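You operate a simulated robot arm through the tools that you are given. There is no shell and no other tool. Be economical: measure what you need, move in short steps, check, and stop when the job is done.

You are at the controls of a simulated robot arm. One attempt, no reset.

## Task
Put things in order on the top of the long table. At the end: the cream socks stands where the blue cloth pad stood; the blue cloth pad stands on top of the red book (marked "Lisquena Marsh"); the grey bottle (marked "TONER") from the top of the long table stands on top of the clear water glass; the brown hanging cedar block from the top of the long table stands where the grey bottle stood; whatever was shut is shut again. Leave all else as you found it, and nothing knocked over.
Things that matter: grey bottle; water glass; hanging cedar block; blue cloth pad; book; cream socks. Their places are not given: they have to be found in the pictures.

Only the result counts: the job must be done as asked and must still hold three seconds after the hand-in. Knocking over, shifting, dropping, spilling or breaking anything else fails it.

## Robot
A 7-joint arm with a two-finger parallel gripper, fixed in place. Base frame: the origin is at the foot of the arm, x ahead of it, y to its left, z up; the work surface is at about z = 760. Lengths are in mm, angles in degrees, forces in N, time in s.
With the tool pointing down near the work surface it reaches from about 300 to 700 mm from the base axis. Its first joint turns from -66.0 to 66.0 degrees. Payload 1.57 kg.
The tool frame sits at the grasp point between the pads (the TCP): z along the fingers, y along the line on which they close. The tips reach 30 mm beyond it. The gripper opens to 110 mm. The fingers are 24 mm wide and 12 mm thick; the gripper's body (48 by 112 mm) begins 78 mm behind the TCP.
Orientation is that of the tool frame in the base frame, as a unit quaternion [x, y, z, w]. With the fingers straight down and closing along the base's y, the tool's x points along the base's -x, its y along +y and its z along -z.

## Interface
- The arm moves only by the tool play_rows. Its argument "moves" is a list of rows, each a list of 6 numbers: the shift along the base's x, y, z in units of 300 mm (1.0 is 300 mm), then the turn, a rotation vector about the base's x, y, z in units of 60 degrees (1.0 is 60 degrees). In form: [[dx, dy, dz, wx, wy, wz], ...]. A call has 1 to 12 rows; each row is the pose to reach, as a shift and turn from the pose commanded when the call began. "gripper" is the gripper command, from -1 (fully open) to 1 (shut), values between in proportion, set as the call begins (left out, the last holds). A call with a number of a shift or a turn outside -1 to 1 is refused whole. Rows are played at 5 a second. More than 50 mm and 8.6 degrees between two rows, or a gripper value outside its range, and nothing of the call is played. Where a pose cannot be reached the arm comes as near as it can. A force on the tool above 40 N (or 10 N above the force at the start of the call, whichever is more), or a blocked arm, ends the call early, and 0.2 s more pass. The fingers move at their own pace (about 108 mm/s each) and stop on an object; they squeeze with about 38 N. The grip force told is the motor's: it shows also when the fingers shut on nothing. Time passes only in rows, and 0.2 s behind the last, so rows that repeat a pose let the fingers close. The reply holds the time, the measured pose of the TCP, the force on the tool along the base axes, the opening and the grip force, in the units named above and with some noise.
- Cameras (640 x 400 px; columns grow to the right, rows downward): "scene" is fixed at [155.8, -400.9, 1394.3]; the picture's right is [0.87, -0.50, 0.00], its down [-0.33, -0.58, -0.74] and it looks along [0.37, 0.64, -0.67] (base axes); focal length 295 px, centre (320, 200). "wrist" rides on the gripper at [-36, 0, -80] in the tool frame; the picture's right is [0.00, -1.00, 0.00], its down [0.97, 0.00, -0.24] and it looks along [0.24, 0.00, 0.97] (tool axes); focal length 218 px, centre (320, 200).
- grab_frame(camera): a new picture of that camera. The clock stands still meanwhile.
- pixel_to_xyz(camera, pixels): there is no depth. For up to 12 entries [column, row, z] of the newest picture of that camera ("zoom" is the newest enlarged one), the place [x, y] in the base frame at which the ray of that pixel passes the height z, good to about 2 mm, but the place of the scene camera against the robot may be out by one fixed shift of up to 18 mm in any direction. The clock stands still meanwhile.
- close_up(camera, box): a new picture of the part [left, top, right, bottom] of that camera's present view, enlarged. The clock stands still meanwhile.
- sign_off(): hands the job in; it is judged then, once.

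Go step by step. Measure first, check grasps and placings, and put right what went wrong. The budget is 80 turns and 34 pictures, counting those below and the enlarged ones. Unless the task says otherwise, let go and move clear before handing in, and close with one line.

The tools are called by a JSON object that holds its "op" and its "data". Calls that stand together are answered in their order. play_rows: Moves the arm, as the interface text tells. Its arguments: {"type":"object","properties":{"moves":{"type":"array","items":{"type":"array","items":{"type":"number"}}},"gripper":{"type":"number"}},"required":["moves"]} The other tools are called the same way: grab_frame (camera) takes a picture; pixel_to_xyz (camera, pixels) gives the place at which the rays of pixels pass given heights; close_up (camera, box) takes an enlarged picture of a part of a camera's view; sign_off () hands the job in.

At the start:

```text
clock: 0.0
tcp_pos: [347.7, 3.7, 1164.6]
ee_rot: [0.0, 1.0, 0.0, 0.0]
force: [0.5, 0.4, -0.1]
gripper_width: 110.0
gripper_force: 0.1
```

scene: 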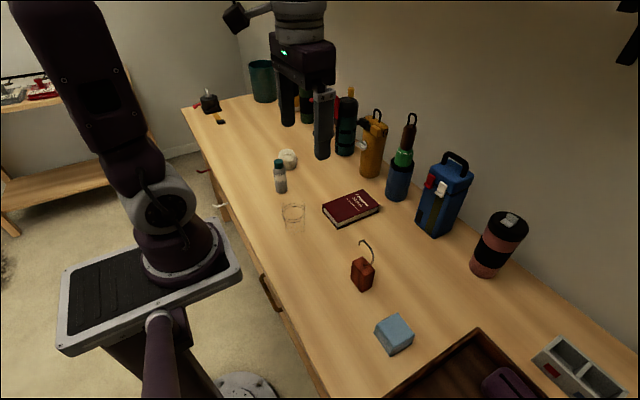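
wrist: 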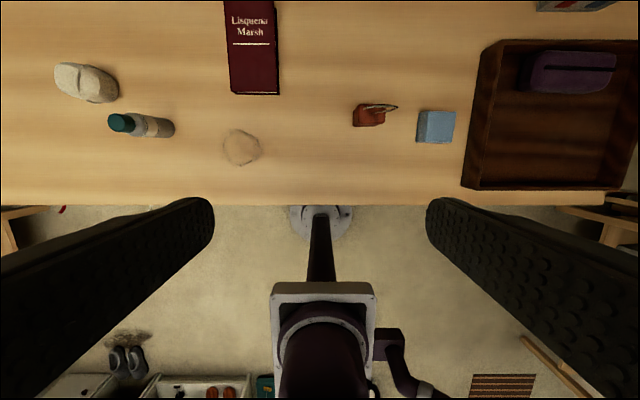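

The wrist picture shows socks (~85,82), bottle (~140,125), glass (~241,147), book (~253,50), cedar block (~370,115) and pad (~436,127). I'll measure them with enlarged pictures and rays.

{"op": "close_up", "data": {"camera": "wrist", "box": [40, 0, 300, 200]}}

{"op": "close_up", "data": {"camera": "scene", "box": [240, 130, 440, 360]}}

{"op": "pixel_to_xyz", "data": {"camera": "wrist", "pixels": [[241, 148, 760], [85, 82, 790], [120, 122, 860], [150, 126, 800], [278, 94, 780], [231, 92, 780], [225, 2, 780], [275, 2, 780], [436, 127, 790], [369, 115, 800], [455, 112, 800], [416, 142, 800]]}}

```text
2.00 times, centred on (170, 100) of wrist
```

zoom: 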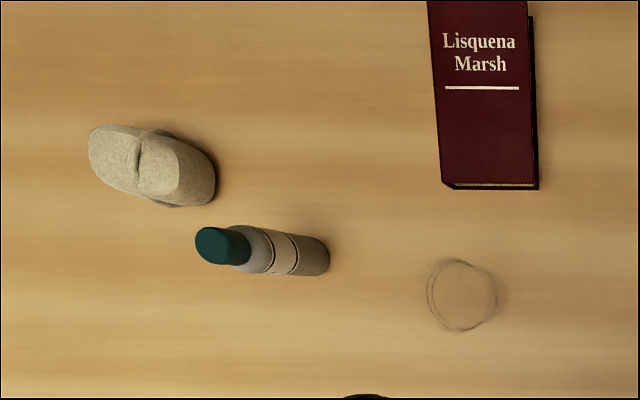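

```text
1.74 times, centred on (340, 245) of scene
```

zoom: 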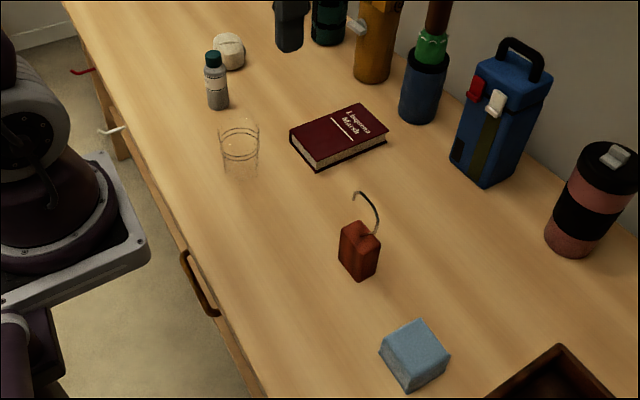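

```text
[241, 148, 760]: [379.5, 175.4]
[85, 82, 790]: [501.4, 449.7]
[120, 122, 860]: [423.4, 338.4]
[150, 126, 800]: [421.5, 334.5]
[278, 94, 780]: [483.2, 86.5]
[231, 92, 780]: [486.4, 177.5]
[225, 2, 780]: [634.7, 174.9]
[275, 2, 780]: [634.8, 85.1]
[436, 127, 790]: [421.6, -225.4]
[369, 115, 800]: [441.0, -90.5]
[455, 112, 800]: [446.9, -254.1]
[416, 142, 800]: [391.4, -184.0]
```

The ray positions are rough, so I'll lower the camera between pad and cedar block for precise measuring.

{"op": "play_rows", "data": {"moves": [[0.06, -0.09, -0.085, 0, 0, 0], [0.12, -0.18, -0.17, 0, 0, 0], [0.18, -0.27, -0.255, 0, 0, 0], [0.24, -0.36, -0.34, 0, 0, 0], [0.3, -0.45, -0.43, 0, 0, 0], [0.36, -0.53, -0.5, 0, 0, 0], [0.36, -0.53, -0.5, 0, 0, 0]], "gripper": -1}}

{"op": "grab_frame", "data": {"camera": "wrist"}}

```text
clock: 1.6
tcp_pos: [454.1, -154.5, 1013.9]
ee_rot: [0.0, 1.0, 0.0, 0.001]
force: [-0.8, 0.8, 0.7]
gripper_width: 110.1
gripper_force: 0.1
```

```text
29 pictures are left
```

wrist: 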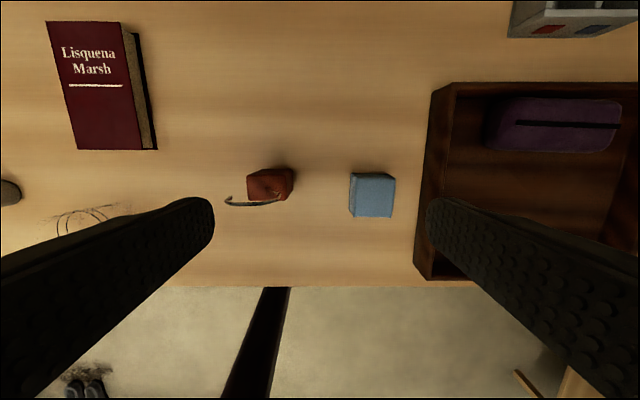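

Pad at about (372,195) and cedar at (268,184). I'll enlarge this area for edges.

{"op": "close_up", "data": {"camera": "wrist", "box": [215, 145, 415, 235]}}

{"op": "close_up", "data": {"camera": "scene", "box": [340, 230, 440, 360]}}

```text
3.20 times, centred on (315, 190) of wrist
```

zoom: 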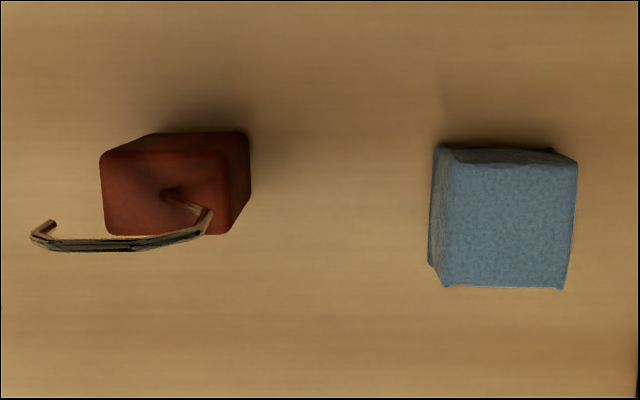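

```text
3.08 times, centred on (390, 295) of scene
```

zoom: 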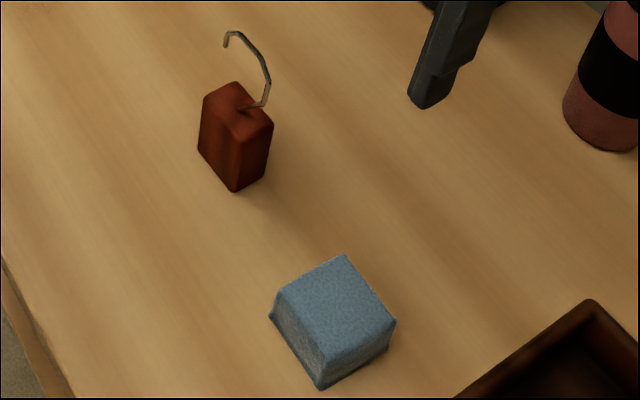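

Using the edges: estimating pad top ≈ 802 and cedar top ≈ 822; now turning corners into base coordinates.

{"op": "pixel_to_xyz", "data": {"camera": "zoom", "pixels": [[320, 200, 760]]}}

{"op": "pixel_to_xyz", "data": {"camera": "wrist", "pixels": [[355.6, 176.6, 802], [395.6, 178.4, 802], [390.6, 218, 802], [352.8, 216.6, 802], [350.6, 173, 760], [349.4, 210, 760], [387, 174.4, 760], [247.5, 175, 822], [286.5, 174.4, 822], [286.5, 200.5, 822], [249, 200.5, 822], [293, 170, 760]]}}

```text
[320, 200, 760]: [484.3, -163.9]
```

```text
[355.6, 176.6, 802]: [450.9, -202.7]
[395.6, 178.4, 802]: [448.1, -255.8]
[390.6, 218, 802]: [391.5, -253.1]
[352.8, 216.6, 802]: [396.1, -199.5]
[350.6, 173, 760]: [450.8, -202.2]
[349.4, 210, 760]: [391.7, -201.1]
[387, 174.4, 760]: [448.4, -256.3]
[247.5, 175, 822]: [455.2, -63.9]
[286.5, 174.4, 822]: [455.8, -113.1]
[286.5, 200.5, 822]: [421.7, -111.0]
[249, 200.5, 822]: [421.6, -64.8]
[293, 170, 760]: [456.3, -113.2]
```

Consistent: pad x 392–450, y −256…−201, top ≈802; cedar x 421–456, y −113…−64, top ≈822. Next I measure the book and tray edge from the same picture, while moving down to hover over the pad with a ~77 mm opening.

{"op": "pixel_to_xyz", "data": {"camera": "wrist", "pixels": [[47, 22, 785], [122, 22, 785], [143, 150, 785], [78, 149, 785], [157, 149, 760], [139, 33, 760], [432, 95, 800], [414, 270, 800], [422, 190, 800], [414, 270, 760]]}}

{"op": "play_rows", "data": {"moves": [[-0.03, -0.08, -0.1, 0, 0, -0.02], [-0.07, -0.16, -0.2, 0, 0, -0.04], [-0.113, -0.243, -0.3, 0, 0, -0.058], [-0.113, -0.243, -0.43, 0, 0, -0.058], [-0.113, -0.243, -0.53, 0, 0, -0.058], [-0.113, -0.243, -0.53, 0, 0, -0.058]], "gripper": -0.4}}

{"op": "grab_frame", "data": {"camera": "wrist"}}

```text
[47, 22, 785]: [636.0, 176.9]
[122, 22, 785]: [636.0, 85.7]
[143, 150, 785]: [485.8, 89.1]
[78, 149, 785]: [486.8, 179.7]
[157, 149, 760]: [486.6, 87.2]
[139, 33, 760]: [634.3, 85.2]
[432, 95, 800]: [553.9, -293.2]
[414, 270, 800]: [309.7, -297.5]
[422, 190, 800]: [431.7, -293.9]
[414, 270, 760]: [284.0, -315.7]
```

```text
clock: 3.0
tcp_pos: [424.6, -227.2, 853.9]
ee_rot: [0.03, 1.0, -0.001, 0.0]
force: [0.3, -0.7, -0.2]
gripper_width: 77.0
gripper_force: 0.0
```

```text
26 pictures are left
```

wrist: 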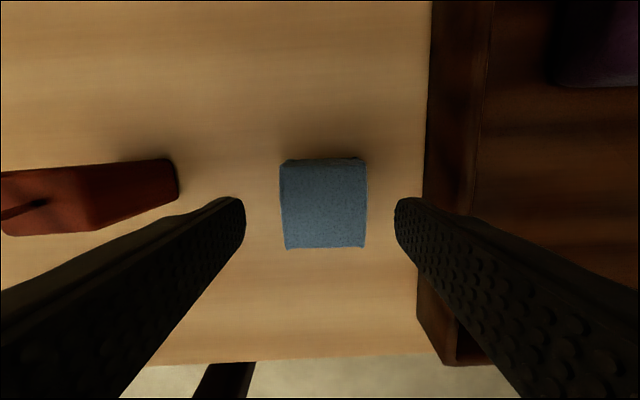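

Pad (col 283–366) lies centred between the fingers (243 and 397). Descend 61 mm and close.

{"op": "play_rows", "data": {"moves": [[-0.007, 0, -0.1, 0, 0, 0], [-0.007, 0, -0.2, 0, 0, 0], [-0.007, 0, -0.203, 0, 0, 0]]}}

{"op": "play_rows", "data": {"moves": [[0, 0, 0, 0, 0, 0], [0, 0, 0, 0, 0, 0], [0, 0, 0, 0, 0, 0]], "gripper": 1}}

{"op": "play_rows", "data": {"moves": [[0, 0, 0.1, 0, 0, 0], [0, 0, 0.2, 0, 0, 0], [0, 0, 0.3, 0, 0, 0], [0, 0, 0.3, 0, 0, 0]]}}

```text
clock: 3.8
tcp_pos: [421.4, -227.3, 794.6]
ee_rot: [0.03, 1.0, 0.0, 0.0]
force: [0.8, 0.3, 0.1]
gripper_width: 76.8
gripper_force: 0.0
```

```text
clock: 4.6
tcp_pos: [419.8, -226.1, 795.4]
ee_rot: [0.031, 1.0, 0.0, -0.001]
force: [-0.1, -0.1, 1.0]
gripper_width: 61.3
gripper_force: 37.9
```

```text
clock: 5.6
tcp_pos: [418.3, -227.6, 887.6]
ee_rot: [0.029, 1.0, 0.0, 0.0]
force: [1.3, 0.5, -0.3]
gripper_width: 61.3
gripper_force: 38.2
```

Gripped (width 61.3). Raise and carry towards the book (x 486–636, y 86–178).

{"op": "play_rows", "data": {"moves": [[0, 0, 0.15, 0, 0, 0], [0, 0.1, 0.25, 0, 0, 0], [0.08, 0.23, 0.25, 0, 0, 0.01], [0.16, 0.36, 0.25, 0, 0, 0.02], [0.24, 0.49, 0.25, 0, 0, 0.03], [0.32, 0.62, 0.25, 0, 0, 0.04], [0.4, 0.75, 0.25, 0, 0, 0.05], [0.453, 0.88, 0.25, 0, 0, 0.058], [0.453, 1.0, 0.25, 0, 0, 0.058], [0.453, 1.0, 0.25, 0, 0, 0.058]]}}

{"op": "play_rows", "data": {"moves": [[0, 0.1, 0, 0, 0, 0], [0, 0.197, 0, 0, 0, 0], [0, 0.197, -0.15, 0, 0, 0], [0, 0.197, -0.25, 0, 0, 0], [0, 0.197, -0.25, 0, 0, 0]]}}

{"op": "grab_frame", "data": {"camera": "wrist"}}

{"op": "grab_frame", "data": {"camera": "scene"}}

```text
clock: 7.8
tcp_pos: [555.9, 70.8, 963.1]
ee_rot: [-0.001, 1.0, 0.0, 0.0]
force: [0.1, 0.6, -0.4]
gripper_width: 61.1
gripper_force: 37.7
```

```text
clock: 9.0
tcp_pos: [555.1, 135.3, 885.1]
ee_rot: [0.0, 1.0, 0.0, -0.001]
force: [0.1, -0.2, -0.7]
gripper_width: 61.2
gripper_force: 38.1
```

```text
25 pictures are left
```

wrist: 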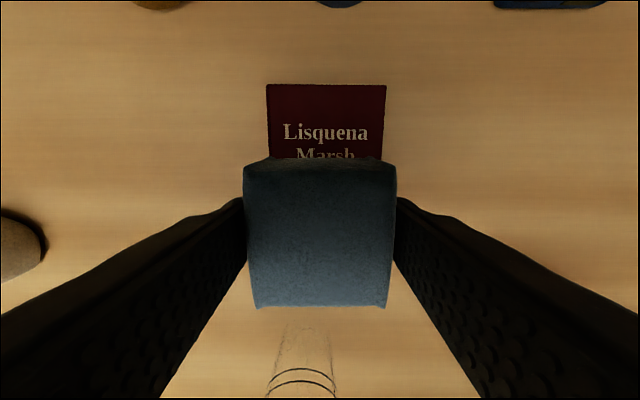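

```text
24 pictures are left
```

scene: 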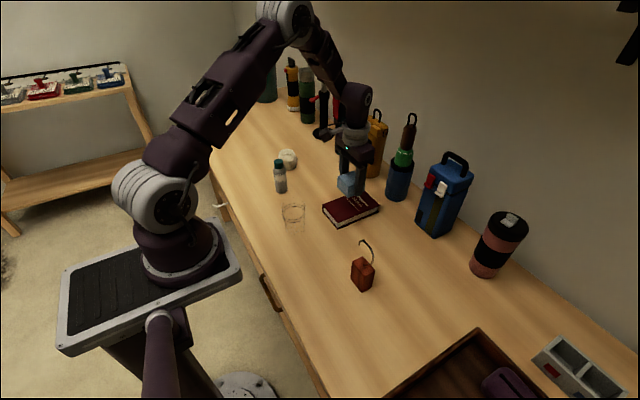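

Pad is held over the book, clear of the flasks. Lower onto the book (TCP ≈ 820).

{"op": "play_rows", "data": {"moves": [[0.01, -0.01, -0.1, 0, 0, 0], [0.01, -0.01, -0.18, 0, 0, 0], [0.01, -0.01, -0.195, 0, 0, 0], [0.01, -0.01, -0.203, 0, 0, 0], [0.01, -0.01, -0.21, 0, 0, 0], [0.01, -0.01, -0.213, 0, 0, 0]]}}

```text
clock: 10.2
tcp_pos: [559.1, 128.5, 824.2]
ee_rot: [-0.001, 1.0, 0.0, 0.0]
force: [-4.9, -1.7, 13.3]
gripper_width: 61.0
gripper_force: 38.1
stopped in row 6: the force on the tool passed its limit (the readings are from after the stop); the commanded pose is now the measured one
```

Contact at 824 with 13 N: the pad is on the book. Release gently and rise.

{"op": "play_rows", "data": {"moves": [[0, 0, 0, 0, 0, 0], [0, 0, 0, 0, 0, 0]], "gripper": -0.5}}

{"op": "play_rows", "data": {"moves": [[0, 0, 0.1, 0, 0, 0], [0, 0, 0.25, 0, 0, 0], [0, 0, 0.4, 0, 0, 0], [0, 0.14, 0.5, 0, 0, 0], [0, 0.28, 0.56, 0, 0, 0], [0, 0.42, 0.56, 0, 0, 0], [0, 0.56, 0.56, 0, 0, 0], [0, 0.7, 0.56, 0, 0, 0], [0, 0.8, 0.56, 0, 0, 0], [0, 0.8, 0.56, 0, 0, 0]]}}

{"op": "grab_frame", "data": {"camera": "wrist"}}

{"op": "close_up", "data": {"camera": "scene", "box": [240, 130, 400, 250]}}

```text
clock: 10.8
tcp_pos: [558.0, 128.9, 823.8]
ee_rot: [0.0, 1.0, 0.0, 0.001]
force: [0.0, 0.1, -0.6]
gripper_width: 82.5
gripper_force: 0.1
```

```text
refused: row 4 steps farther than a row can; nothing moved
```

```text
23 pictures are left
```

wrist: 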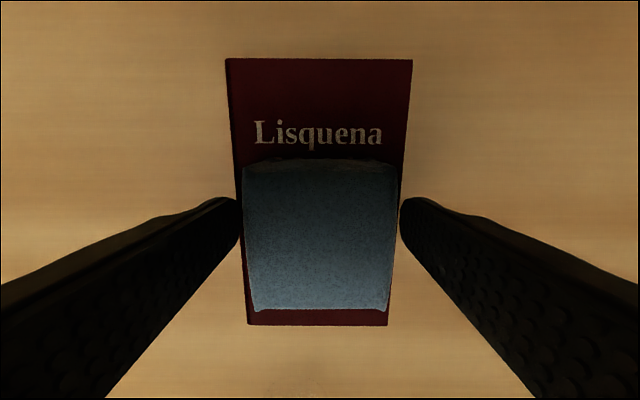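

```text
3.33 times, centred on (320, 190) of scene
```

zoom: 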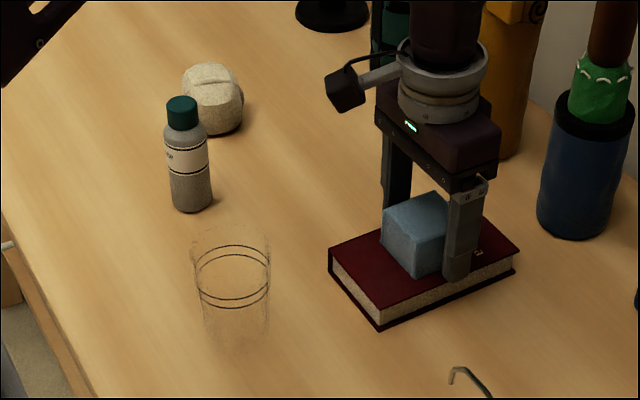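

The pad sits flat on the book. Now rise and move above bottle/socks.

{"op": "play_rows", "data": {"moves": [[0, 0, 0.1, 0, 0, 0], [0, 0, 0.25, 0, 0, 0], [0, 0, 0.4, 0, 0, 0], [-0.05, 0.1, 0.5, 0, 0, 0], [-0.1, 0.22, 0.56, 0, 0, 0], [-0.15, 0.34, 0.6, 0, 0, 0], [-0.2, 0.46, 0.6, 0, 0, 0], [-0.25, 0.58, 0.6, 0, 0, 0], [-0.28, 0.7, 0.6, 0, 0, 0], [-0.28, 0.7, 0.6, 0, 0, 0]]}}

{"op": "grab_frame", "data": {"camera": "wrist"}}

```text
clock: 13.0
tcp_pos: [475.1, 336.3, 1005.2]
ee_rot: [0.0, 1.0, 0.0, 0.001]
force: [0.1, -0.6, -0.5]
gripper_width: 82.5
gripper_force: 0.0
```

```text
21 pictures are left
```

wrist: 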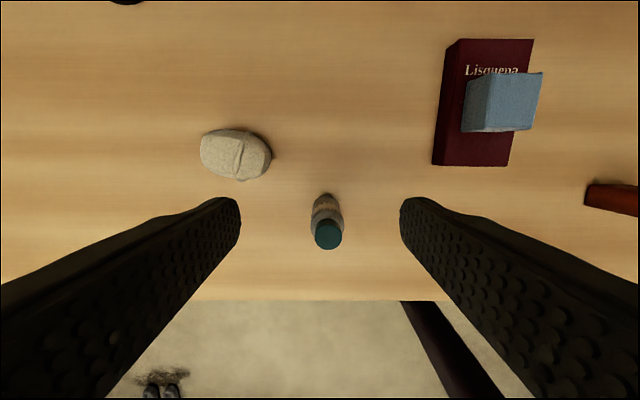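

Socks at (236,155), bottle at (327,220). Enlarge for edges.

{"op": "close_up", "data": {"camera": "wrist", "box": [190, 115, 350, 265]}}

```text
2.67 times, centred on (270, 190) of wrist
```

zoom: 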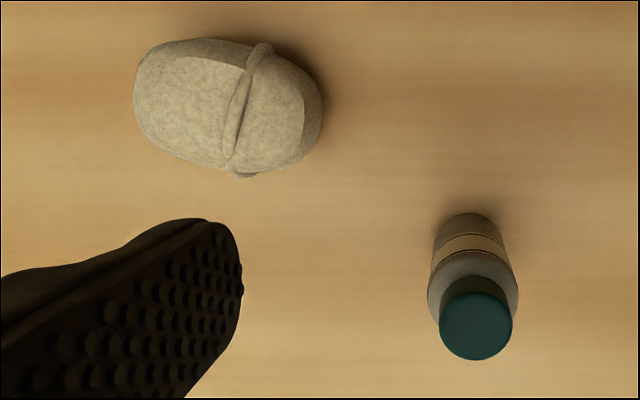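

Socks' band runs from zoom (262,43) to (238,177), so its long axis is turned about −10°. Getting positions.

{"op": "pixel_to_xyz", "data": {"camera": "zoom", "pixels": [[467, 212, 760], [477, 328, 860], [477, 328, 880], [477, 328, 900], [428, 293, 835], [518, 298, 835], [135, 85, 785], [322, 105, 785], [200, 38, 785], [262, 43, 785], [238, 177, 785], [215, 168, 785]]}}

{"op": "pixel_to_xyz", "data": {"camera": "wrist", "pixels": [[467, 132, 802], [531, 131, 802], [542, 73, 802], [432, 166, 760]]}}

```text
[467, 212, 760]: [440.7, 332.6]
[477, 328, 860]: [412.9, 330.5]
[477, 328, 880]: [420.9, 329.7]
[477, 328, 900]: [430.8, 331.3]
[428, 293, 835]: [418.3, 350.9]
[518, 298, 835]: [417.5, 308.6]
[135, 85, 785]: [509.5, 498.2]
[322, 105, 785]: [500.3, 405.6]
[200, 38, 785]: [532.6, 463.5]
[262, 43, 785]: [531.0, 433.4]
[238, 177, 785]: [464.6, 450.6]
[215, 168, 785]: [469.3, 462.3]
```

```text
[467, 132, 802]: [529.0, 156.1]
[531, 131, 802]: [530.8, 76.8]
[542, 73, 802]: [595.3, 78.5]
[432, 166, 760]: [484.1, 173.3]
```

Bottle centre ≈ (420,331), diameter ≈42, top ≈877; socks centre ≈ (499,451), ~93 long by ~66 wide. Move over the socks turning the tool +78°.

{"op": "play_rows", "data": {"moves": [[0.01, 0.04, 0, 0, 0, 0.12], [0.02, 0.08, 0, 0, 0, 0.24], [0.03, 0.12, 0, 0, 0, 0.36], [0.04, 0.16, 0, 0, 0, 0.48], [0.05, 0.2, 0, 0, 0, 0.6], [0.06, 0.24, 0, 0, 0, 0.72], [0.07, 0.3, -0.05, 0, 0, 0.84], [0.08, 0.36, -0.1, 0, 0, 0.96], [0.08, 0.383, -0.15, 0, 0, 1.0], [0.08, 0.383, -0.2, 0, 0, 1.0]], "gripper": -1}}

{"op": "play_rows", "data": {"moves": [[0, 0, -0.05, 0, 0, 0.12], [0, 0, -0.1, 0, 0, 0.24], [0, 0, -0.15, 0, 0, 0.3], [0, 0, -0.2, 0, 0, 0.3], [0, 0, -0.2, 0, 0, 0.3]]}}

{"op": "grab_frame", "data": {"camera": "wrist"}}

```text
clock: 15.2
tcp_pos: [488.5, 443.7, 954.6]
ee_rot: [-0.505, 0.863, -0.002, -0.004]
force: [-0.4, 0.8, -1.1]
gripper_width: 109.9
gripper_force: 0.0
out of reach, approached as far as the arm can: row 8, 9, 10
```

```text
clock: 16.4
tcp_pos: [487.0, 443.0, 895.5]
ee_rot: [-0.63, 0.777, 0.0, 0.0]
force: [-0.5, 0.9, 0.3]
gripper_width: 110.1
gripper_force: 0.0
```

```text
19 pictures are left
```

wrist: 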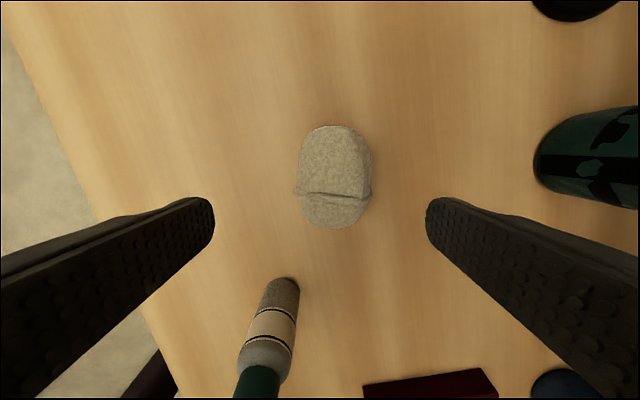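

The band is level in the picture, so the turn is right. Measure the socks from here.

{"op": "pixel_to_xyz", "data": {"camera": "wrist", "pixels": [[295, 190, 785], [371, 192, 785], [333, 125, 785], [333, 229, 785], [280, 280, 760], [295, 190, 775], [371, 192, 775]]}}

```text
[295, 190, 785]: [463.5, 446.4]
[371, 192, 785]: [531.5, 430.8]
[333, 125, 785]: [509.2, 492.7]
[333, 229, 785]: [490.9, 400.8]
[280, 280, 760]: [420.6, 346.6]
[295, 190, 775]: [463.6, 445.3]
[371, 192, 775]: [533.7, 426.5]
```

Socks centre ≈ (499,447). Shift and descend to TCP z ≈ 793.

{"op": "play_rows", "data": {"moves": [[0.0, 0.0, -0.08, 0, 0, 0], [0.02, 0.007, -0.16, 0, 0, 0], [0.04, 0.013, -0.24, 0, 0, 0], [0.04, 0.013, -0.34, 0, 0, 0], [0.04, 0.013, -0.34, 0, 0, 0]]}}

```text
clock: 17.6
tcp_pos: [491.8, 438.9, 792.5]
ee_rot: [-0.629, 0.777, 0.0, 0.0]
force: [0.1, 0.5, -0.5]
gripper_width: 110.2
gripper_force: 0.1
out of reach, approached as far as the arm can: row 3, 4, 5
```

Reach limit stops at (492,439), ~8 mm short along the socks' long axis; that is still a good grasp, and I'll correct for it at placing. Close.

{"op": "play_rows", "data": {"moves": [[0, 0, 0, 0, 0, 0], [0, 0, 0, 0, 0, 0], [0, 0, 0, 0, 0, 0]], "gripper": 1}}

{"op": "play_rows", "data": {"moves": [[0, 0, 0.05, 0, 0, 0], [-0.03, -0.04, 0.12, 0, 0, 0], [-0.06, -0.08, 0.2, 0, 0, 0], [-0.06, -0.08, 0.2, 0, 0, 0]]}}

{"op": "grab_frame", "data": {"camera": "wrist"}}

```text
clock: 18.4
tcp_pos: [492.7, 439.5, 793.3]
ee_rot: [-0.629, 0.777, 0.001, 0.001]
force: [0.1, -0.2, 1.3]
gripper_width: 61.7
gripper_force: 37.8
```

```text
clock: 19.4
tcp_pos: [473.6, 415.5, 854.7]
ee_rot: [-0.629, 0.777, 0.0, 0.001]
force: [-0.6, 0.0, -0.6]
gripper_width: 61.5
gripper_force: 37.9
```

```text
18 pictures are left
```

wrist: 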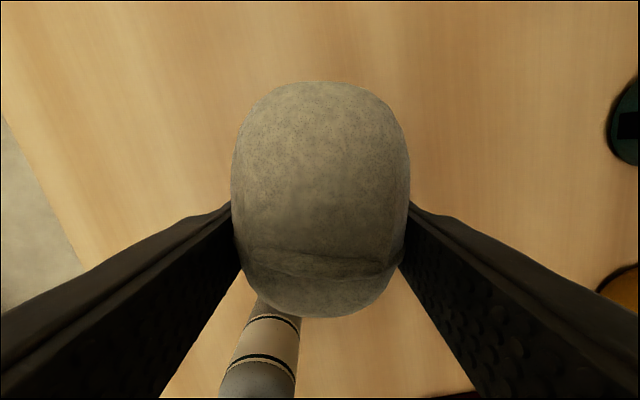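

Held firmly (61.5 mm). Measure the socks' offset from the TCP, then lift and carry.

{"op": "pixel_to_xyz", "data": {"camera": "wrist", "pixels": [[320, 82, 847], [320, 315, 847], [232, 180, 847], [410, 180, 847]]}}

{"op": "play_rows", "data": {"moves": [[0, 0, 0.15, 0, 0, 0], [-0.02, 0, 0.3, 0, 0, 0], [-0.03, -0.05, 0.4, 0, 0, 0], [-0.04, -0.2, 0.4, 0, 0, 0], [-0.05, -0.35, 0.4, 0, 0, 0], [-0.06, -0.5, 0.4, 0, 0, 0], [-0.07, -0.65, 0.4, 0, 0, 0], [-0.08, -0.8, 0.4, 0, 0, 0], [-0.09, -0.95, 0.4, 0, 0, 0], [-0.09, -0.95, 0.4, 0, 0, 0]]}}

{"op": "play_rows", "data": {"moves": [[0, -0.15, 0, 0, 0, 0], [0, -0.3, 0, 0, 0, 0], [0, -0.45, 0, 0, 0, 0], [0, -0.6, 0, 0, 0, 0], [0, -0.75, 0, 0, 0, 0], [0, -0.9, 0, 0, 0, 0], [0, -1.0, 0, 0, 0, 0], [0, -1.0, 0, 0, 0, 0]]}}

```text
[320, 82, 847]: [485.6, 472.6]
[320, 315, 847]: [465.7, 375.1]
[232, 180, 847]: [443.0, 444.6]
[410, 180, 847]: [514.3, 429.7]
```

```text
clock: 21.6
tcp_pos: [445.4, 129.9, 974.7]
ee_rot: [-0.63, 0.777, 0.0, 0.001]
force: [-0.6, -0.4, -0.8]
gripper_width: 61.0
gripper_force: 38.2
```

```text
clock: 23.4
tcp_pos: [446.6, -167.8, 973.7]
ee_rot: [-0.63, 0.777, 0.001, 0.001]
force: [-0.9, 0.7, -0.4]
gripper_width: 61.0
gripper_force: 37.7
```

Socks centre sits (+2,+8.5) from the TCP, so target TCP is (419,−236.5). Descend there to just above the table.

{"op": "play_rows", "data": {"moves": [[-0.05, -0.12, 0, 0, 0, 0], [-0.092, -0.229, 0, 0, 0, 0], [-0.092, -0.229, -0.15, 0, 0, 0], [-0.092, -0.229, -0.3, 0, 0, 0], [-0.092, -0.229, -0.45, 0, 0, 0], [-0.092, -0.229, -0.53, 0, 0, 0], [-0.092, -0.229, -0.53, 0, 0, 0]]}}

{"op": "grab_frame", "data": {"camera": "scene"}}

```text
clock: 25.0
tcp_pos: [417.7, -237.5, 814.9]
ee_rot: [-0.63, 0.777, 0.001, 0.001]
force: [1.1, -0.4, -0.5]
gripper_width: 60.9
gripper_force: 37.8
```

```text
17 pictures are left
```

scene: 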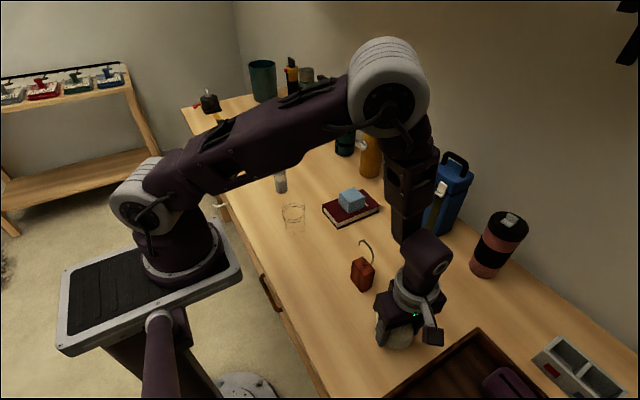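

All clear; lower the last ~20 mm.

{"op": "play_rows", "data": {"moves": [[0, 0, -0.03, 0, 0, 0], [0, 0, -0.055, 0, 0, 0], [0, 0, -0.065, 0, 0, 0], [0, 0, -0.072, 0, 0, 0], [0, 0, -0.072, 0, 0, 0]]}}

```text
clock: 26.2
tcp_pos: [418.4, -238.6, 793.1]
ee_rot: [-0.63, 0.777, 0.001, 0.0]
force: [-0.2, 0.3, -0.1]
gripper_width: 61.1
gripper_force: 38.2
```

At grasp height with no contact force yet; nudge 2 mm lower and open partly.

{"op": "play_rows", "data": {"moves": [[0, 0, -0.004, 0, 0, 0], [0, 0, -0.007, 0, 0, 0]]}}

{"op": "play_rows", "data": {"moves": [[0, 0, 0, 0, 0, 0], [0, 0, 0, 0, 0, 0]], "gripper": -0.7}}

{"op": "play_rows", "data": {"moves": [[0, 0, 0.12, 0, 0, 0], [0, 0, 0.25, 0, 0, 0], [0, 0, 0.4, 0, 0, 0], [0, 0, 0.5, 0, 0, 0], [0, 0, 0.5, 0, 0, 0]]}}

{"op": "grab_frame", "data": {"camera": "wrist"}}

```text
clock: 26.8
tcp_pos: [419.0, -237.7, 791.7]
ee_rot: [-0.63, 0.777, 0.0, 0.001]
force: [-5.2, 5.1, 34.8]
gripper_width: 61.2
gripper_force: 38.3
```

```text
clock: 27.4
tcp_pos: [419.0, -239.4, 792.3]
ee_rot: [-0.63, 0.777, 0.001, 0.001]
force: [-0.2, 0.6, -0.5]
gripper_width: 93.6
gripper_force: 0.1
```

```text
clock: 28.6
tcp_pos: [418.1, -238.6, 942.2]
ee_rot: [-0.63, 0.777, 0.001, 0.0]
force: [0.5, 0.2, -0.7]
gripper_width: 93.7
gripper_force: 0.0
```

```text
16 pictures are left
```

wrist: 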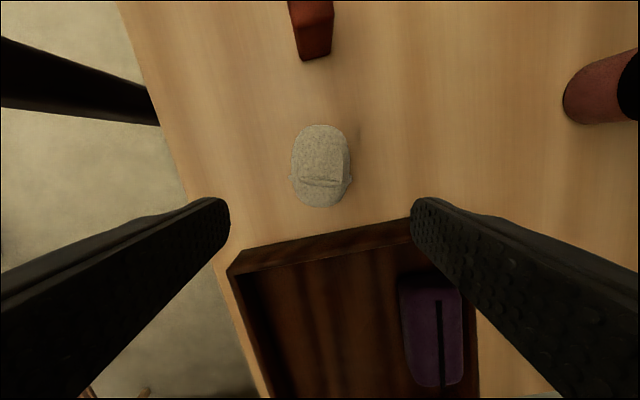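

{"op": "pixel_to_xyz", "data": {"camera": "wrist", "pixels": [[321, 125, 785], [321, 207, 785], [290, 170, 785], [352, 172, 785], [302, 58, 760], [333, 55, 760]]}}

{"op": "play_rows", "data": {"moves": [[-0.01, 0.1, 0.03, 0, 0, -0.12], [-0.02, 0.2, 0.06, 0, 0, -0.24], [-0.03, 0.32, 0.09, 0, 0, -0.36], [-0.03, 0.45, 0.12, 0, 0, -0.48], [-0.03, 0.58, 0.15, 0, 0, -0.6], [-0.03, 0.7, 0.18, 0, 0, -0.72], [-0.03, 0.8, 0.2, 0, 0, -0.84], [-0.03, 0.9, 0.2, 0, 0, -0.96], [-0.03, 1.0, 0.2, 0, 0, -1.0], [-0.03, 1.0, 0.2, 0, 0, -1.0]]}}

{"op": "play_rows", "data": {"moves": [[0, 0.12, 0, 0, 0, -0.12], [0, 0.24, 0, 0, 0, -0.24], [0, 0.34, 0, 0, 0, -0.3], [0.03, 0.34, 0, 0, 0, -0.3]]}}

{"op": "grab_frame", "data": {"camera": "wrist"}}

```text
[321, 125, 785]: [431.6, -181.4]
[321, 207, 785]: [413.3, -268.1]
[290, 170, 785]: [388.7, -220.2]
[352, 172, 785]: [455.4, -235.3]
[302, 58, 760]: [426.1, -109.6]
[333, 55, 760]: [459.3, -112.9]
```

```text
clock: 30.8
tcp_pos: [410.3, 60.1, 1001.1]
ee_rot: [-0.155, 0.988, 0.0, 0.002]
force: [0.1, -1.0, 0.5]
gripper_width: 93.7
gripper_force: 0.1
```

```text
clock: 31.8
tcp_pos: [418.4, 162.4, 1000.5]
ee_rot: [0.0, 1.0, -0.001, 0.0]
force: [0.0, 0.8, -0.1]
gripper_width: 93.3
gripper_force: 0.0
```

```text
15 pictures are left
```

wrist: 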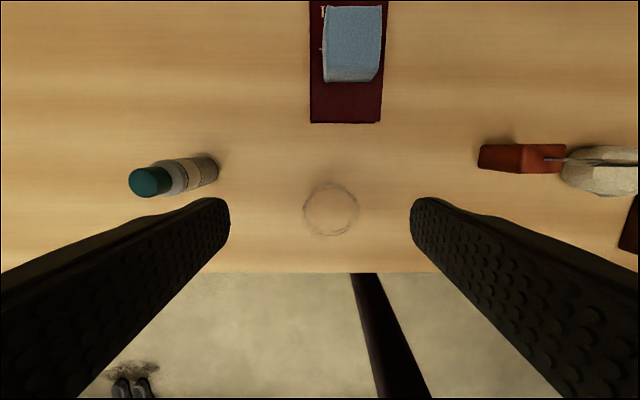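

Socks are centred at about (422,−226), where the pad was. The glass is now nearly under the camera at (331,209); enlarge it.

{"op": "close_up", "data": {"camera": "wrist", "box": [280, 165, 380, 250]}}

{"op": "close_up", "data": {"camera": "scene", "box": [260, 150, 330, 240]}}

```text
4.71 times, centred on (330, 208) of wrist
```

zoom: 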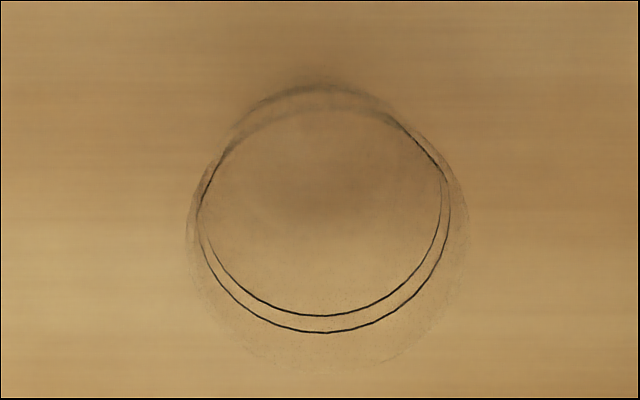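

```text
4.44 times, centred on (295, 195) of scene
```

zoom: 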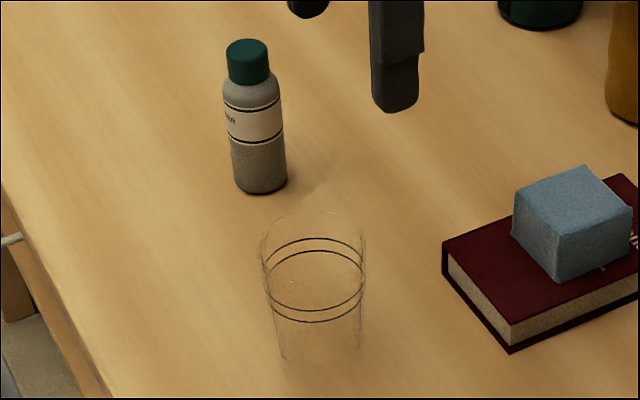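

The glass looks tapered, rim ≈67 mm across, about 84 mm tall, wider than the bottle; bottle bottle height I should know well. Compute rim/base centre and bottle rays.

{"op": "pixel_to_xyz", "data": {"camera": "wrist", "pixels": [[301.8, 214.8, 845], [361.4, 214.8, 845], [331.6, 214.8, 845], [331.6, 214.8, 860], [331.6, 214.8, 830], [331.6, 244.5, 845], [148, 183, 877], [215, 170, 760]]}}

{"op": "pixel_to_xyz", "data": {"camera": "zoom", "pixels": [[321, 340, 760], [321, 368, 760], [262, 178, 760], [250, 46, 877], [250, 46, 867], [250, 46, 887], [314, 244, 845], [314, 274, 820]]}}

```text
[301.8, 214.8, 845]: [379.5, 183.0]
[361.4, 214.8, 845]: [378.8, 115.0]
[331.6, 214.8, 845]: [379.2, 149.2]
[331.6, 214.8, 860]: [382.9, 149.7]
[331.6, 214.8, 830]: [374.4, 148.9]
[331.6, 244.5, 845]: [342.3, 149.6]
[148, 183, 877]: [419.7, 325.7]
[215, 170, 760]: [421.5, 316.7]
```

```text
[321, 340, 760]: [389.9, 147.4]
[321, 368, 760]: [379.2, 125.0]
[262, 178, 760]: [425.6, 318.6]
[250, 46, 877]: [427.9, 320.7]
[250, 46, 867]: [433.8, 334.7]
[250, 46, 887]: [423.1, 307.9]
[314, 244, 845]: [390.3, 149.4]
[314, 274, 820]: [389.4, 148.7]
```

Glass centre ≈ (379,149), rim ≈68 mm at z≈845; bottle ≈ (420,328). I'll grip the bottle by its cap, so hover over it first and check centring.

{"op": "play_rows", "data": {"moves": [[0, 0.13, 0, 0, 0, 0], [0, 0.27, 0, 0, 0, 0], [0.003, 0.41, 0, 0, 0, 0], [0.005, 0.553, 0, 0, 0, 0], [0.005, 0.553, -0.1, 0, 0, 0], [0.005, 0.553, -0.2, 0, 0, 0], [0.005, 0.553, -0.2, 0, 0, 0]], "gripper": -0.3}}

{"op": "grab_frame", "data": {"camera": "wrist"}}

```text
clock: 33.4
tcp_pos: [419.6, 330.4, 940.0]
ee_rot: [0.0, 1.0, 0.0, 0.001]
force: [0.3, 0.2, -0.4]
gripper_width: 71.6
gripper_force: 0.2
```

```text
12 pictures are left
```

wrist: 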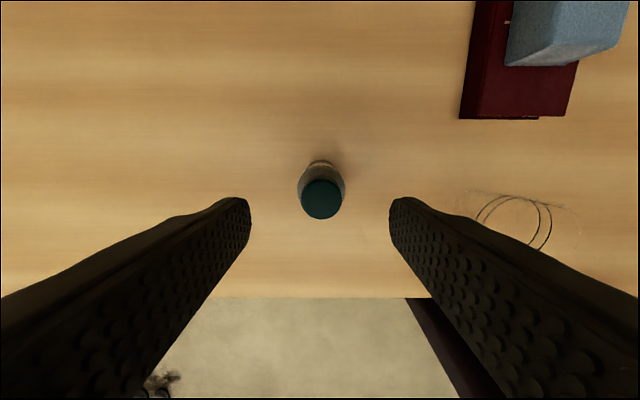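

Cap centre (321,199) sits midway between the fingers. Check its x/y and glass from here.

{"op": "pixel_to_xyz", "data": {"camera": "wrist", "pixels": [[321, 199, 877], [321, 199, 867], [321, 159, 760], [300, 199, 877], [343, 199, 877], [298, 185, 840], [345, 185, 840]]}}

```text
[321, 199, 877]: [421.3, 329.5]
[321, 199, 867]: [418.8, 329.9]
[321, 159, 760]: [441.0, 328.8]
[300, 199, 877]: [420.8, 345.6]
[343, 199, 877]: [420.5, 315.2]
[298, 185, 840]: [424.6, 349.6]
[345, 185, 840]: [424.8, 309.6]
```

Bottle confirmed at (420.5,329.5). Descend to TCP 878 and close on the cap.

{"op": "play_rows", "data": {"moves": [[0.002, -0.002, -0.1, 0, 0, 0], [0.002, -0.002, -0.18, 0, 0, 0], [0.002, -0.002, -0.206, 0, 0, 0], [0.002, -0.002, -0.206, 0, 0, 0]]}}

{"op": "play_rows", "data": {"moves": [[0, 0, 0, 0, 0, 0], [0, 0, 0, 0, 0, 0], [0, 0, 0, 0, 0, 0]], "gripper": 1}}

{"op": "play_rows", "data": {"moves": [[0, 0, 0.02, 0, 0, 0], [0, 0, 0.06, 0, 0, 0], [0, 0, 0.1, 0, 0, 0], [0, 0, 0.1, 0, 0, 0]]}}

{"op": "close_up", "data": {"camera": "scene", "box": [230, 110, 350, 250]}}

```text
clock: 34.4
tcp_pos: [420.4, 330.0, 879.8]
ee_rot: [0.001, 1.0, -0.001, 0.001]
force: [0.9, 0.1, 0.3]
gripper_width: 71.5
gripper_force: 0.0
```

```text
clock: 35.2
tcp_pos: [420.3, 330.9, 881.2]
ee_rot: [0.0, 1.0, 0.0, 0.001]
force: [-1.7, -0.4, 17.8]
gripper_width: 32.4
gripper_force: 38.4
```

```text
clock: 36.2
tcp_pos: [420.3, 330.0, 910.1]
ee_rot: [0.0, 1.0, 0.0, 0.001]
force: [-0.3, -0.4, -1.6]
gripper_width: 27.8
gripper_force: 37.3
```

```text
2.86 times, centred on (290, 180) of scene
```

zoom: 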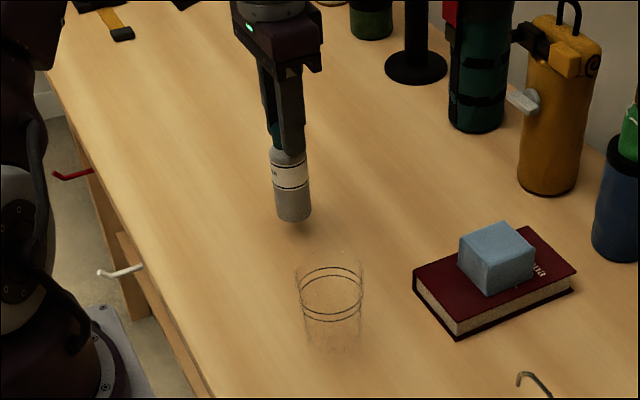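

The bottle is lifted, held by the cap (27.8 mm after slipping off the shoulder). Rise and carry above the glass.

{"op": "play_rows", "data": {"moves": [[0, 0, 0.12, 0, 0, 0], [0, 0, 0.24, 0, 0, 0], [0, 0, 0.32, 0, 0, 0], [-0.03, -0.13, 0.32, 0, 0, 0], [-0.06, -0.26, 0.32, 0, 0, 0], [-0.09, -0.39, 0.32, 0, 0, 0], [-0.12, -0.52, 0.32, 0, 0, 0], [-0.137, -0.602, 0.32, 0, 0, 0], [-0.137, -0.602, 0.32, 0, 0, 0], [-0.137, -0.602, 0.32, 0, 0, 0]]}}

{"op": "close_up", "data": {"camera": "scene", "box": [230, 110, 350, 250]}}

{"op": "grab_frame", "data": {"camera": "wrist"}}

```text
clock: 38.4
tcp_pos: [380.0, 148.3, 1005.9]
ee_rot: [0.0, 1.0, 0.0, 0.001]
force: [0.1, 0.2, -0.8]
gripper_width: 27.6
gripper_force: 38.1
```

```text
2.86 times, centred on (290, 180) of scene
```

zoom: 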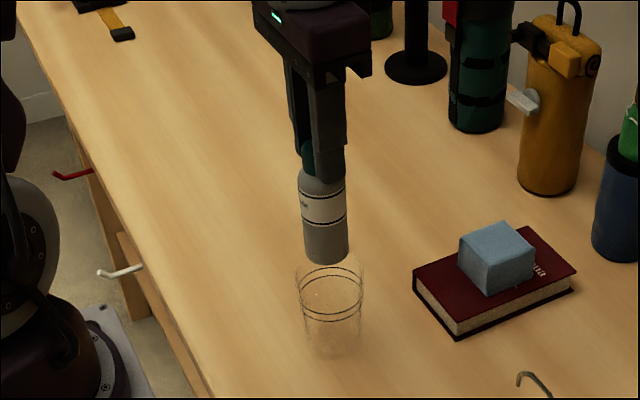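

```text
9 pictures are left
```

wrist: 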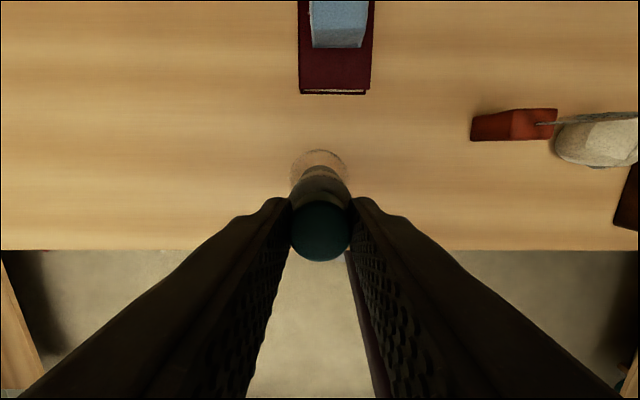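

Bottle hangs upright over the glass. Lower gradually, watching for contact at rim height (TCP ≈ 966–974).

{"op": "play_rows", "data": {"moves": [[-0.002, 0.002, -0.04, 0, 0, 0], [-0.002, 0.002, -0.07, 0, 0, 0], [-0.002, 0.002, -0.08, 0, 0, 0], [-0.002, 0.002, -0.09, 0, 0, 0], [-0.002, 0.002, -0.1, 0, 0, 0]]}}

{"op": "play_rows", "data": {"moves": [[0, 0, -0.007, 0, 0, 0], [0, 0, -0.014, 0, 0, 0], [0, 0, -0.021, 0, 0, 0], [0, 0, -0.028, 0, 0, 0], [0, 0, -0.035, 0, 0, 0], [0, 0, -0.042, 0, 0, 0]]}}

{"op": "close_up", "data": {"camera": "scene", "box": [230, 110, 350, 250]}}

```text
clock: 39.5
tcp_pos: [379.1, 149.0, 980.0]
ee_rot: [-0.001, 1.0, 0.0, 0.002]
force: [-3.9, -1.4, 16.1]
gripper_width: 27.8
gripper_force: 38.5
stopped in row 5: the force on the tool passed its limit (the readings are from after the stop); the commanded pose is now the measured one
```

```text
clock: 39.9
tcp_pos: [378.6, 149.1, 979.8]
ee_rot: [0.0, 1.0, 0.002, 0.002]
force: [-4.6, -0.8, 16.5]
gripper_width: 27.5
gripper_force: 37.5
stopped in row 1: the force on the tool passed its limit (the readings are from after the stop); the commanded pose is now the measured one
```

```text
2.86 times, centred on (290, 180) of scene
```

zoom: 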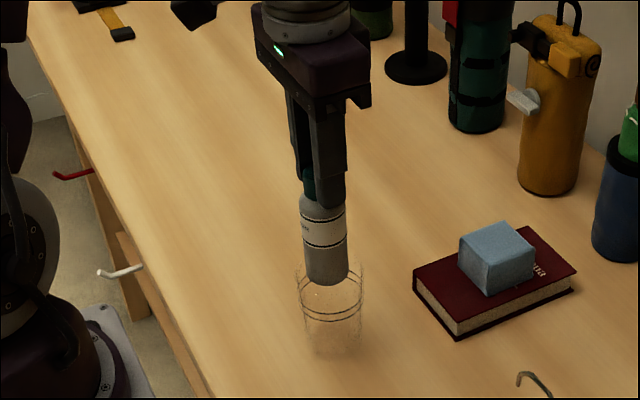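

Contact at TCP 980 with the bottle centred in the rim in the picture (bottom 306–350 vs. rim 297–364): the glass bears it at rim height. Ease the pressure and let go.

{"op": "play_rows", "data": {"moves": [[0, 0, 0.002, 0, 0, 0], [0, 0, 0.002, 0, 0, 0]]}}

{"op": "play_rows", "data": {"moves": [[0, 0, 0, 0, 0, 0], [0, 0, 0, 0, 0, 0], [0, 0, 0, 0, 0, 0]], "gripper": -0.4}}

{"op": "play_rows", "data": {"moves": [[0, 0, 0.06, 0, 0, 0], [0, 0, 0.15, 0, 0, 0], [0, 0, 0.3, 0, 0, 0], [0, 0, 0.33, 0, 0, 0], [0, 0, 0.33, 0, 0, 0]]}}

{"op": "grab_frame", "data": {"camera": "scene"}}

```text
clock: 40.5
tcp_pos: [378.8, 149.4, 980.9]
ee_rot: [-0.002, 1.0, 0.002, 0.003]
force: [0.8, -0.3, -0.8]
gripper_width: 27.6
gripper_force: 37.9
```

```text
clock: 41.3
tcp_pos: [379.2, 148.9, 980.7]
ee_rot: [-0.002, 1.0, 0.001, 0.002]
force: [0.3, 0.2, 0.5]
gripper_width: 76.9
gripper_force: 0.1
```

```text
clock: 42.5
tcp_pos: [379.7, 149.6, 1081.4]
ee_rot: [-0.001, 1.0, 0.002, 0.002]
force: [0.2, 0.4, -0.5]
gripper_width: 77.1
gripper_force: 0.2
```

```text
7 pictures are left
```

scene: 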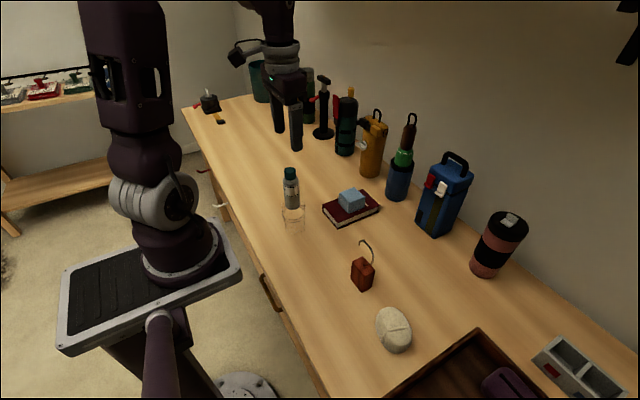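

Bottle stands upright on the glass. Next the cedar block: its hook (≈66 mm tall, swinging toward +y) calls for gripping across x, so move over it turning +90°.

{"op": "play_rows", "data": {"moves": [[0.02, -0.08, 0, 0, 0, 0.1], [0.04, -0.16, 0, 0, 0, 0.2], [0.06, -0.24, 0, 0, 0, 0.3], [0.08, -0.32, 0, 0, 0, 0.4], [0.1, -0.4, 0, 0, 0, 0.5], [0.12, -0.48, 0, 0, 0, 0.6], [0.14, -0.56, 0, 0, 0, 0.7], [0.16, -0.64, 0, 0, 0, 0.8], [0.18, -0.72, -0.05, 0, 0, 0.9], [0.2, -0.795, -0.1, 0, 0, 1.0]]}}

{"op": "play_rows", "data": {"moves": [[0, 0, -0.08, 0, 0, 0.12], [0, 0, -0.14, 0, 0, 0.24], [0, 0, -0.18, 0, 0, 0.36], [0, 0, -0.2, 0, 0, 0.48], [0, 0, -0.2, 0, 0, 0.5], [0, 0, -0.2, 0, 0, 0.5]]}}

{"op": "grab_frame", "data": {"camera": "wrist"}}

```text
clock: 44.7
tcp_pos: [439.5, -90.2, 1047.5]
ee_rot: [-0.501, 0.865, 0.003, 0.001]
force: [0.1, -0.2, -0.2]
gripper_width: 77.2
gripper_force: 0.1
```

```text
clock: 46.1
tcp_pos: [439.4, -88.8, 988.0]
ee_rot: [0.708, -0.707, -0.003, -0.001]
force: [0.7, -0.5, 0.4]
gripper_width: 77.0
gripper_force: 0.0
```

```text
6 pictures are left
```

wrist: 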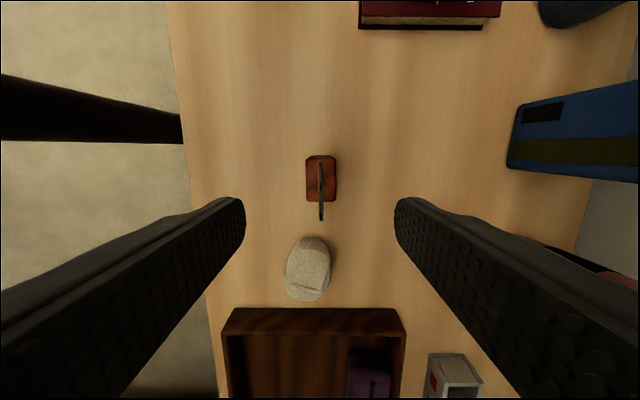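

Block at (320,180), hook running along the finger plane's middle (col 321). Measure it.

{"op": "pixel_to_xyz", "data": {"camera": "wrist", "pixels": [[306, 180, 822], [334, 180, 822], [320, 157, 822], [320, 203, 822], [338, 157, 760], [321, 220, 885], [321, 163, 850], [306, 157, 822]]}}

```text
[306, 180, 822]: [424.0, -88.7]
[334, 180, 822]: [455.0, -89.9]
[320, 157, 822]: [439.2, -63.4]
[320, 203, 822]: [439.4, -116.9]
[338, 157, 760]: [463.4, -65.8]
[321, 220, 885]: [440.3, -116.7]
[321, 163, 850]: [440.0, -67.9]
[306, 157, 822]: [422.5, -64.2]
```

Block centre (439.5,−89) matches the TCP. Descend to TCP 824 (palm above the hook) and close.

{"op": "play_rows", "data": {"moves": [[0, 0, -0.15, 0, 0, 0], [0, 0, -0.3, 0, 0, 0], [0, 0, -0.4, 0, 0, 0], [0, 0, -0.48, 0, 0, 0], [0, 0, -0.52, 0, 0, 0], [0, 0, -0.547, 0, 0, 0], [0, 0, -0.547, 0, 0, 0]]}}

{"op": "play_rows", "data": {"moves": [[0, 0, 0, 0, 0, 0], [0, 0, 0, 0, 0, 0], [0, 0, 0, 0, 0, 0]], "gripper": 1}}

{"op": "play_rows", "data": {"moves": [[0, 0, 0.03, 0, 0, 0], [0, 0, 0.1, 0, 0, 0], [0, 0, 0.25, 0, 0, 0], [0, 0, 0.4, 0, 0, 0], [0, 0, 0.55, 0, 0, 0], [0, 0, 0.7, 0, 0, 0], [0.03, 0, 0.8, 0, 0, 0], [0.03, 0, 0.8, 0, 0, 0]]}}

{"op": "grab_frame", "data": {"camera": "wrist"}}

```text
clock: 47.5
tcp_pos: [440.6, -90.0, 830.4]
ee_rot: [0.708, -0.706, 0.002, -0.004]
force: [-2.9, 1.8, 22.9]
gripper_width: 76.9
gripper_force: 0.0
stopped in row 6: the force on the tool passed its limit (the readings are from after the stop); the commanded pose is now the measured one
```

```text
clock: 48.3
tcp_pos: [441.1, -88.8, 830.5]
ee_rot: [0.708, -0.706, 0.0, -0.001]
force: [-3.4, 2.8, 12.7]
gripper_width: 33.1
gripper_force: 38.0
stopped in row 3: the force on the tool passed its limit (the readings are from after the stop); the commanded pose is now the measured one
```

```text
clock: 50.1
tcp_pos: [450.3, -88.4, 1068.8]
ee_rot: [0.708, -0.706, 0.0, -0.003]
force: [-0.1, -0.3, -1.6]
gripper_width: 33.0
gripper_force: 38.3
```

```text
5 pictures are left
```

wrist: 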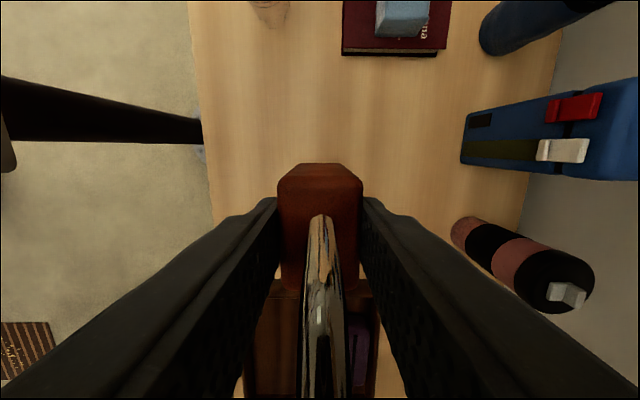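

Block held upright (33 mm); the hook had touched the palm at TCP 830, so bottom is TCP−70.5. Carry it high past the bottle to (420.5,329.5).

{"op": "play_rows", "data": {"moves": [[0.03, 0.13, 0, 0, 0, 0], [0.05, 0.27, 0, 0, 0, 0], [0.07, 0.41, 0, 0, 0, 0], [0.07, 0.55, 0, 0, 0, 0], [0.07, 0.69, 0, 0, 0, 0], [0.07, 0.83, 0, 0, 0, 0], [0.07, 0.97, 0, 0, 0, 0], [0.07, 1.0, 0, 0, 0, 0], [0.07, 1.0, 0, 0, 0, 0]]}}

```text
clock: 52.1
tcp_pos: [471.1, 211.6, 1069.4]
ee_rot: [-0.707, 0.707, 0.0, 0.003]
force: [-0.3, 0.1, -1.0]
gripper_width: 33.0
gripper_force: 37.9
```

At (471,212). Move over the target and down to TCP 860.

{"op": "play_rows", "data": {"moves": [[-0.02, 0.13, 0, 0, 0, 0], [-0.08, 0.26, 0, 0, 0, 0], [-0.168, 0.36, 0, 0, 0, 0], [-0.168, 0.393, -0.1, 0, 0, 0], [-0.168, 0.393, -0.25, 0, 0, 0], [-0.168, 0.393, -0.4, 0, 0, 0], [-0.168, 0.393, -0.55, 0, 0, 0], [-0.168, 0.393, -0.69, 0, 0, 0], [-0.168, 0.393, -0.69, 0, 0, 0]]}}

{"op": "close_up", "data": {"camera": "scene", "box": [230, 90, 390, 250]}}

```text
clock: 54.1
tcp_pos: [420.7, 329.5, 863.8]
ee_rot: [0.708, -0.707, 0.001, -0.003]
force: [-0.5, 0.4, -1.0]
gripper_width: 32.7
gripper_force: 37.5
```

```text
2.50 times, centred on (310, 170) of scene
```

zoom: 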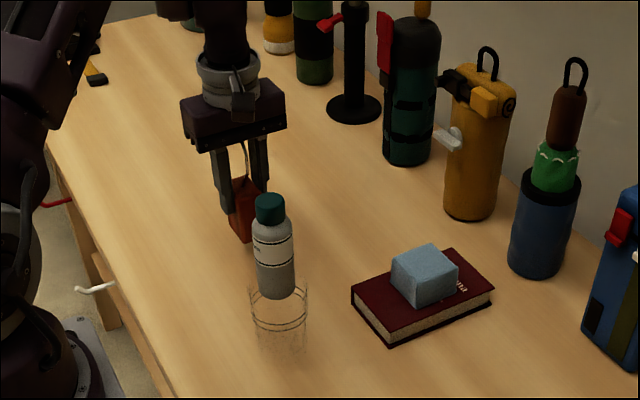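

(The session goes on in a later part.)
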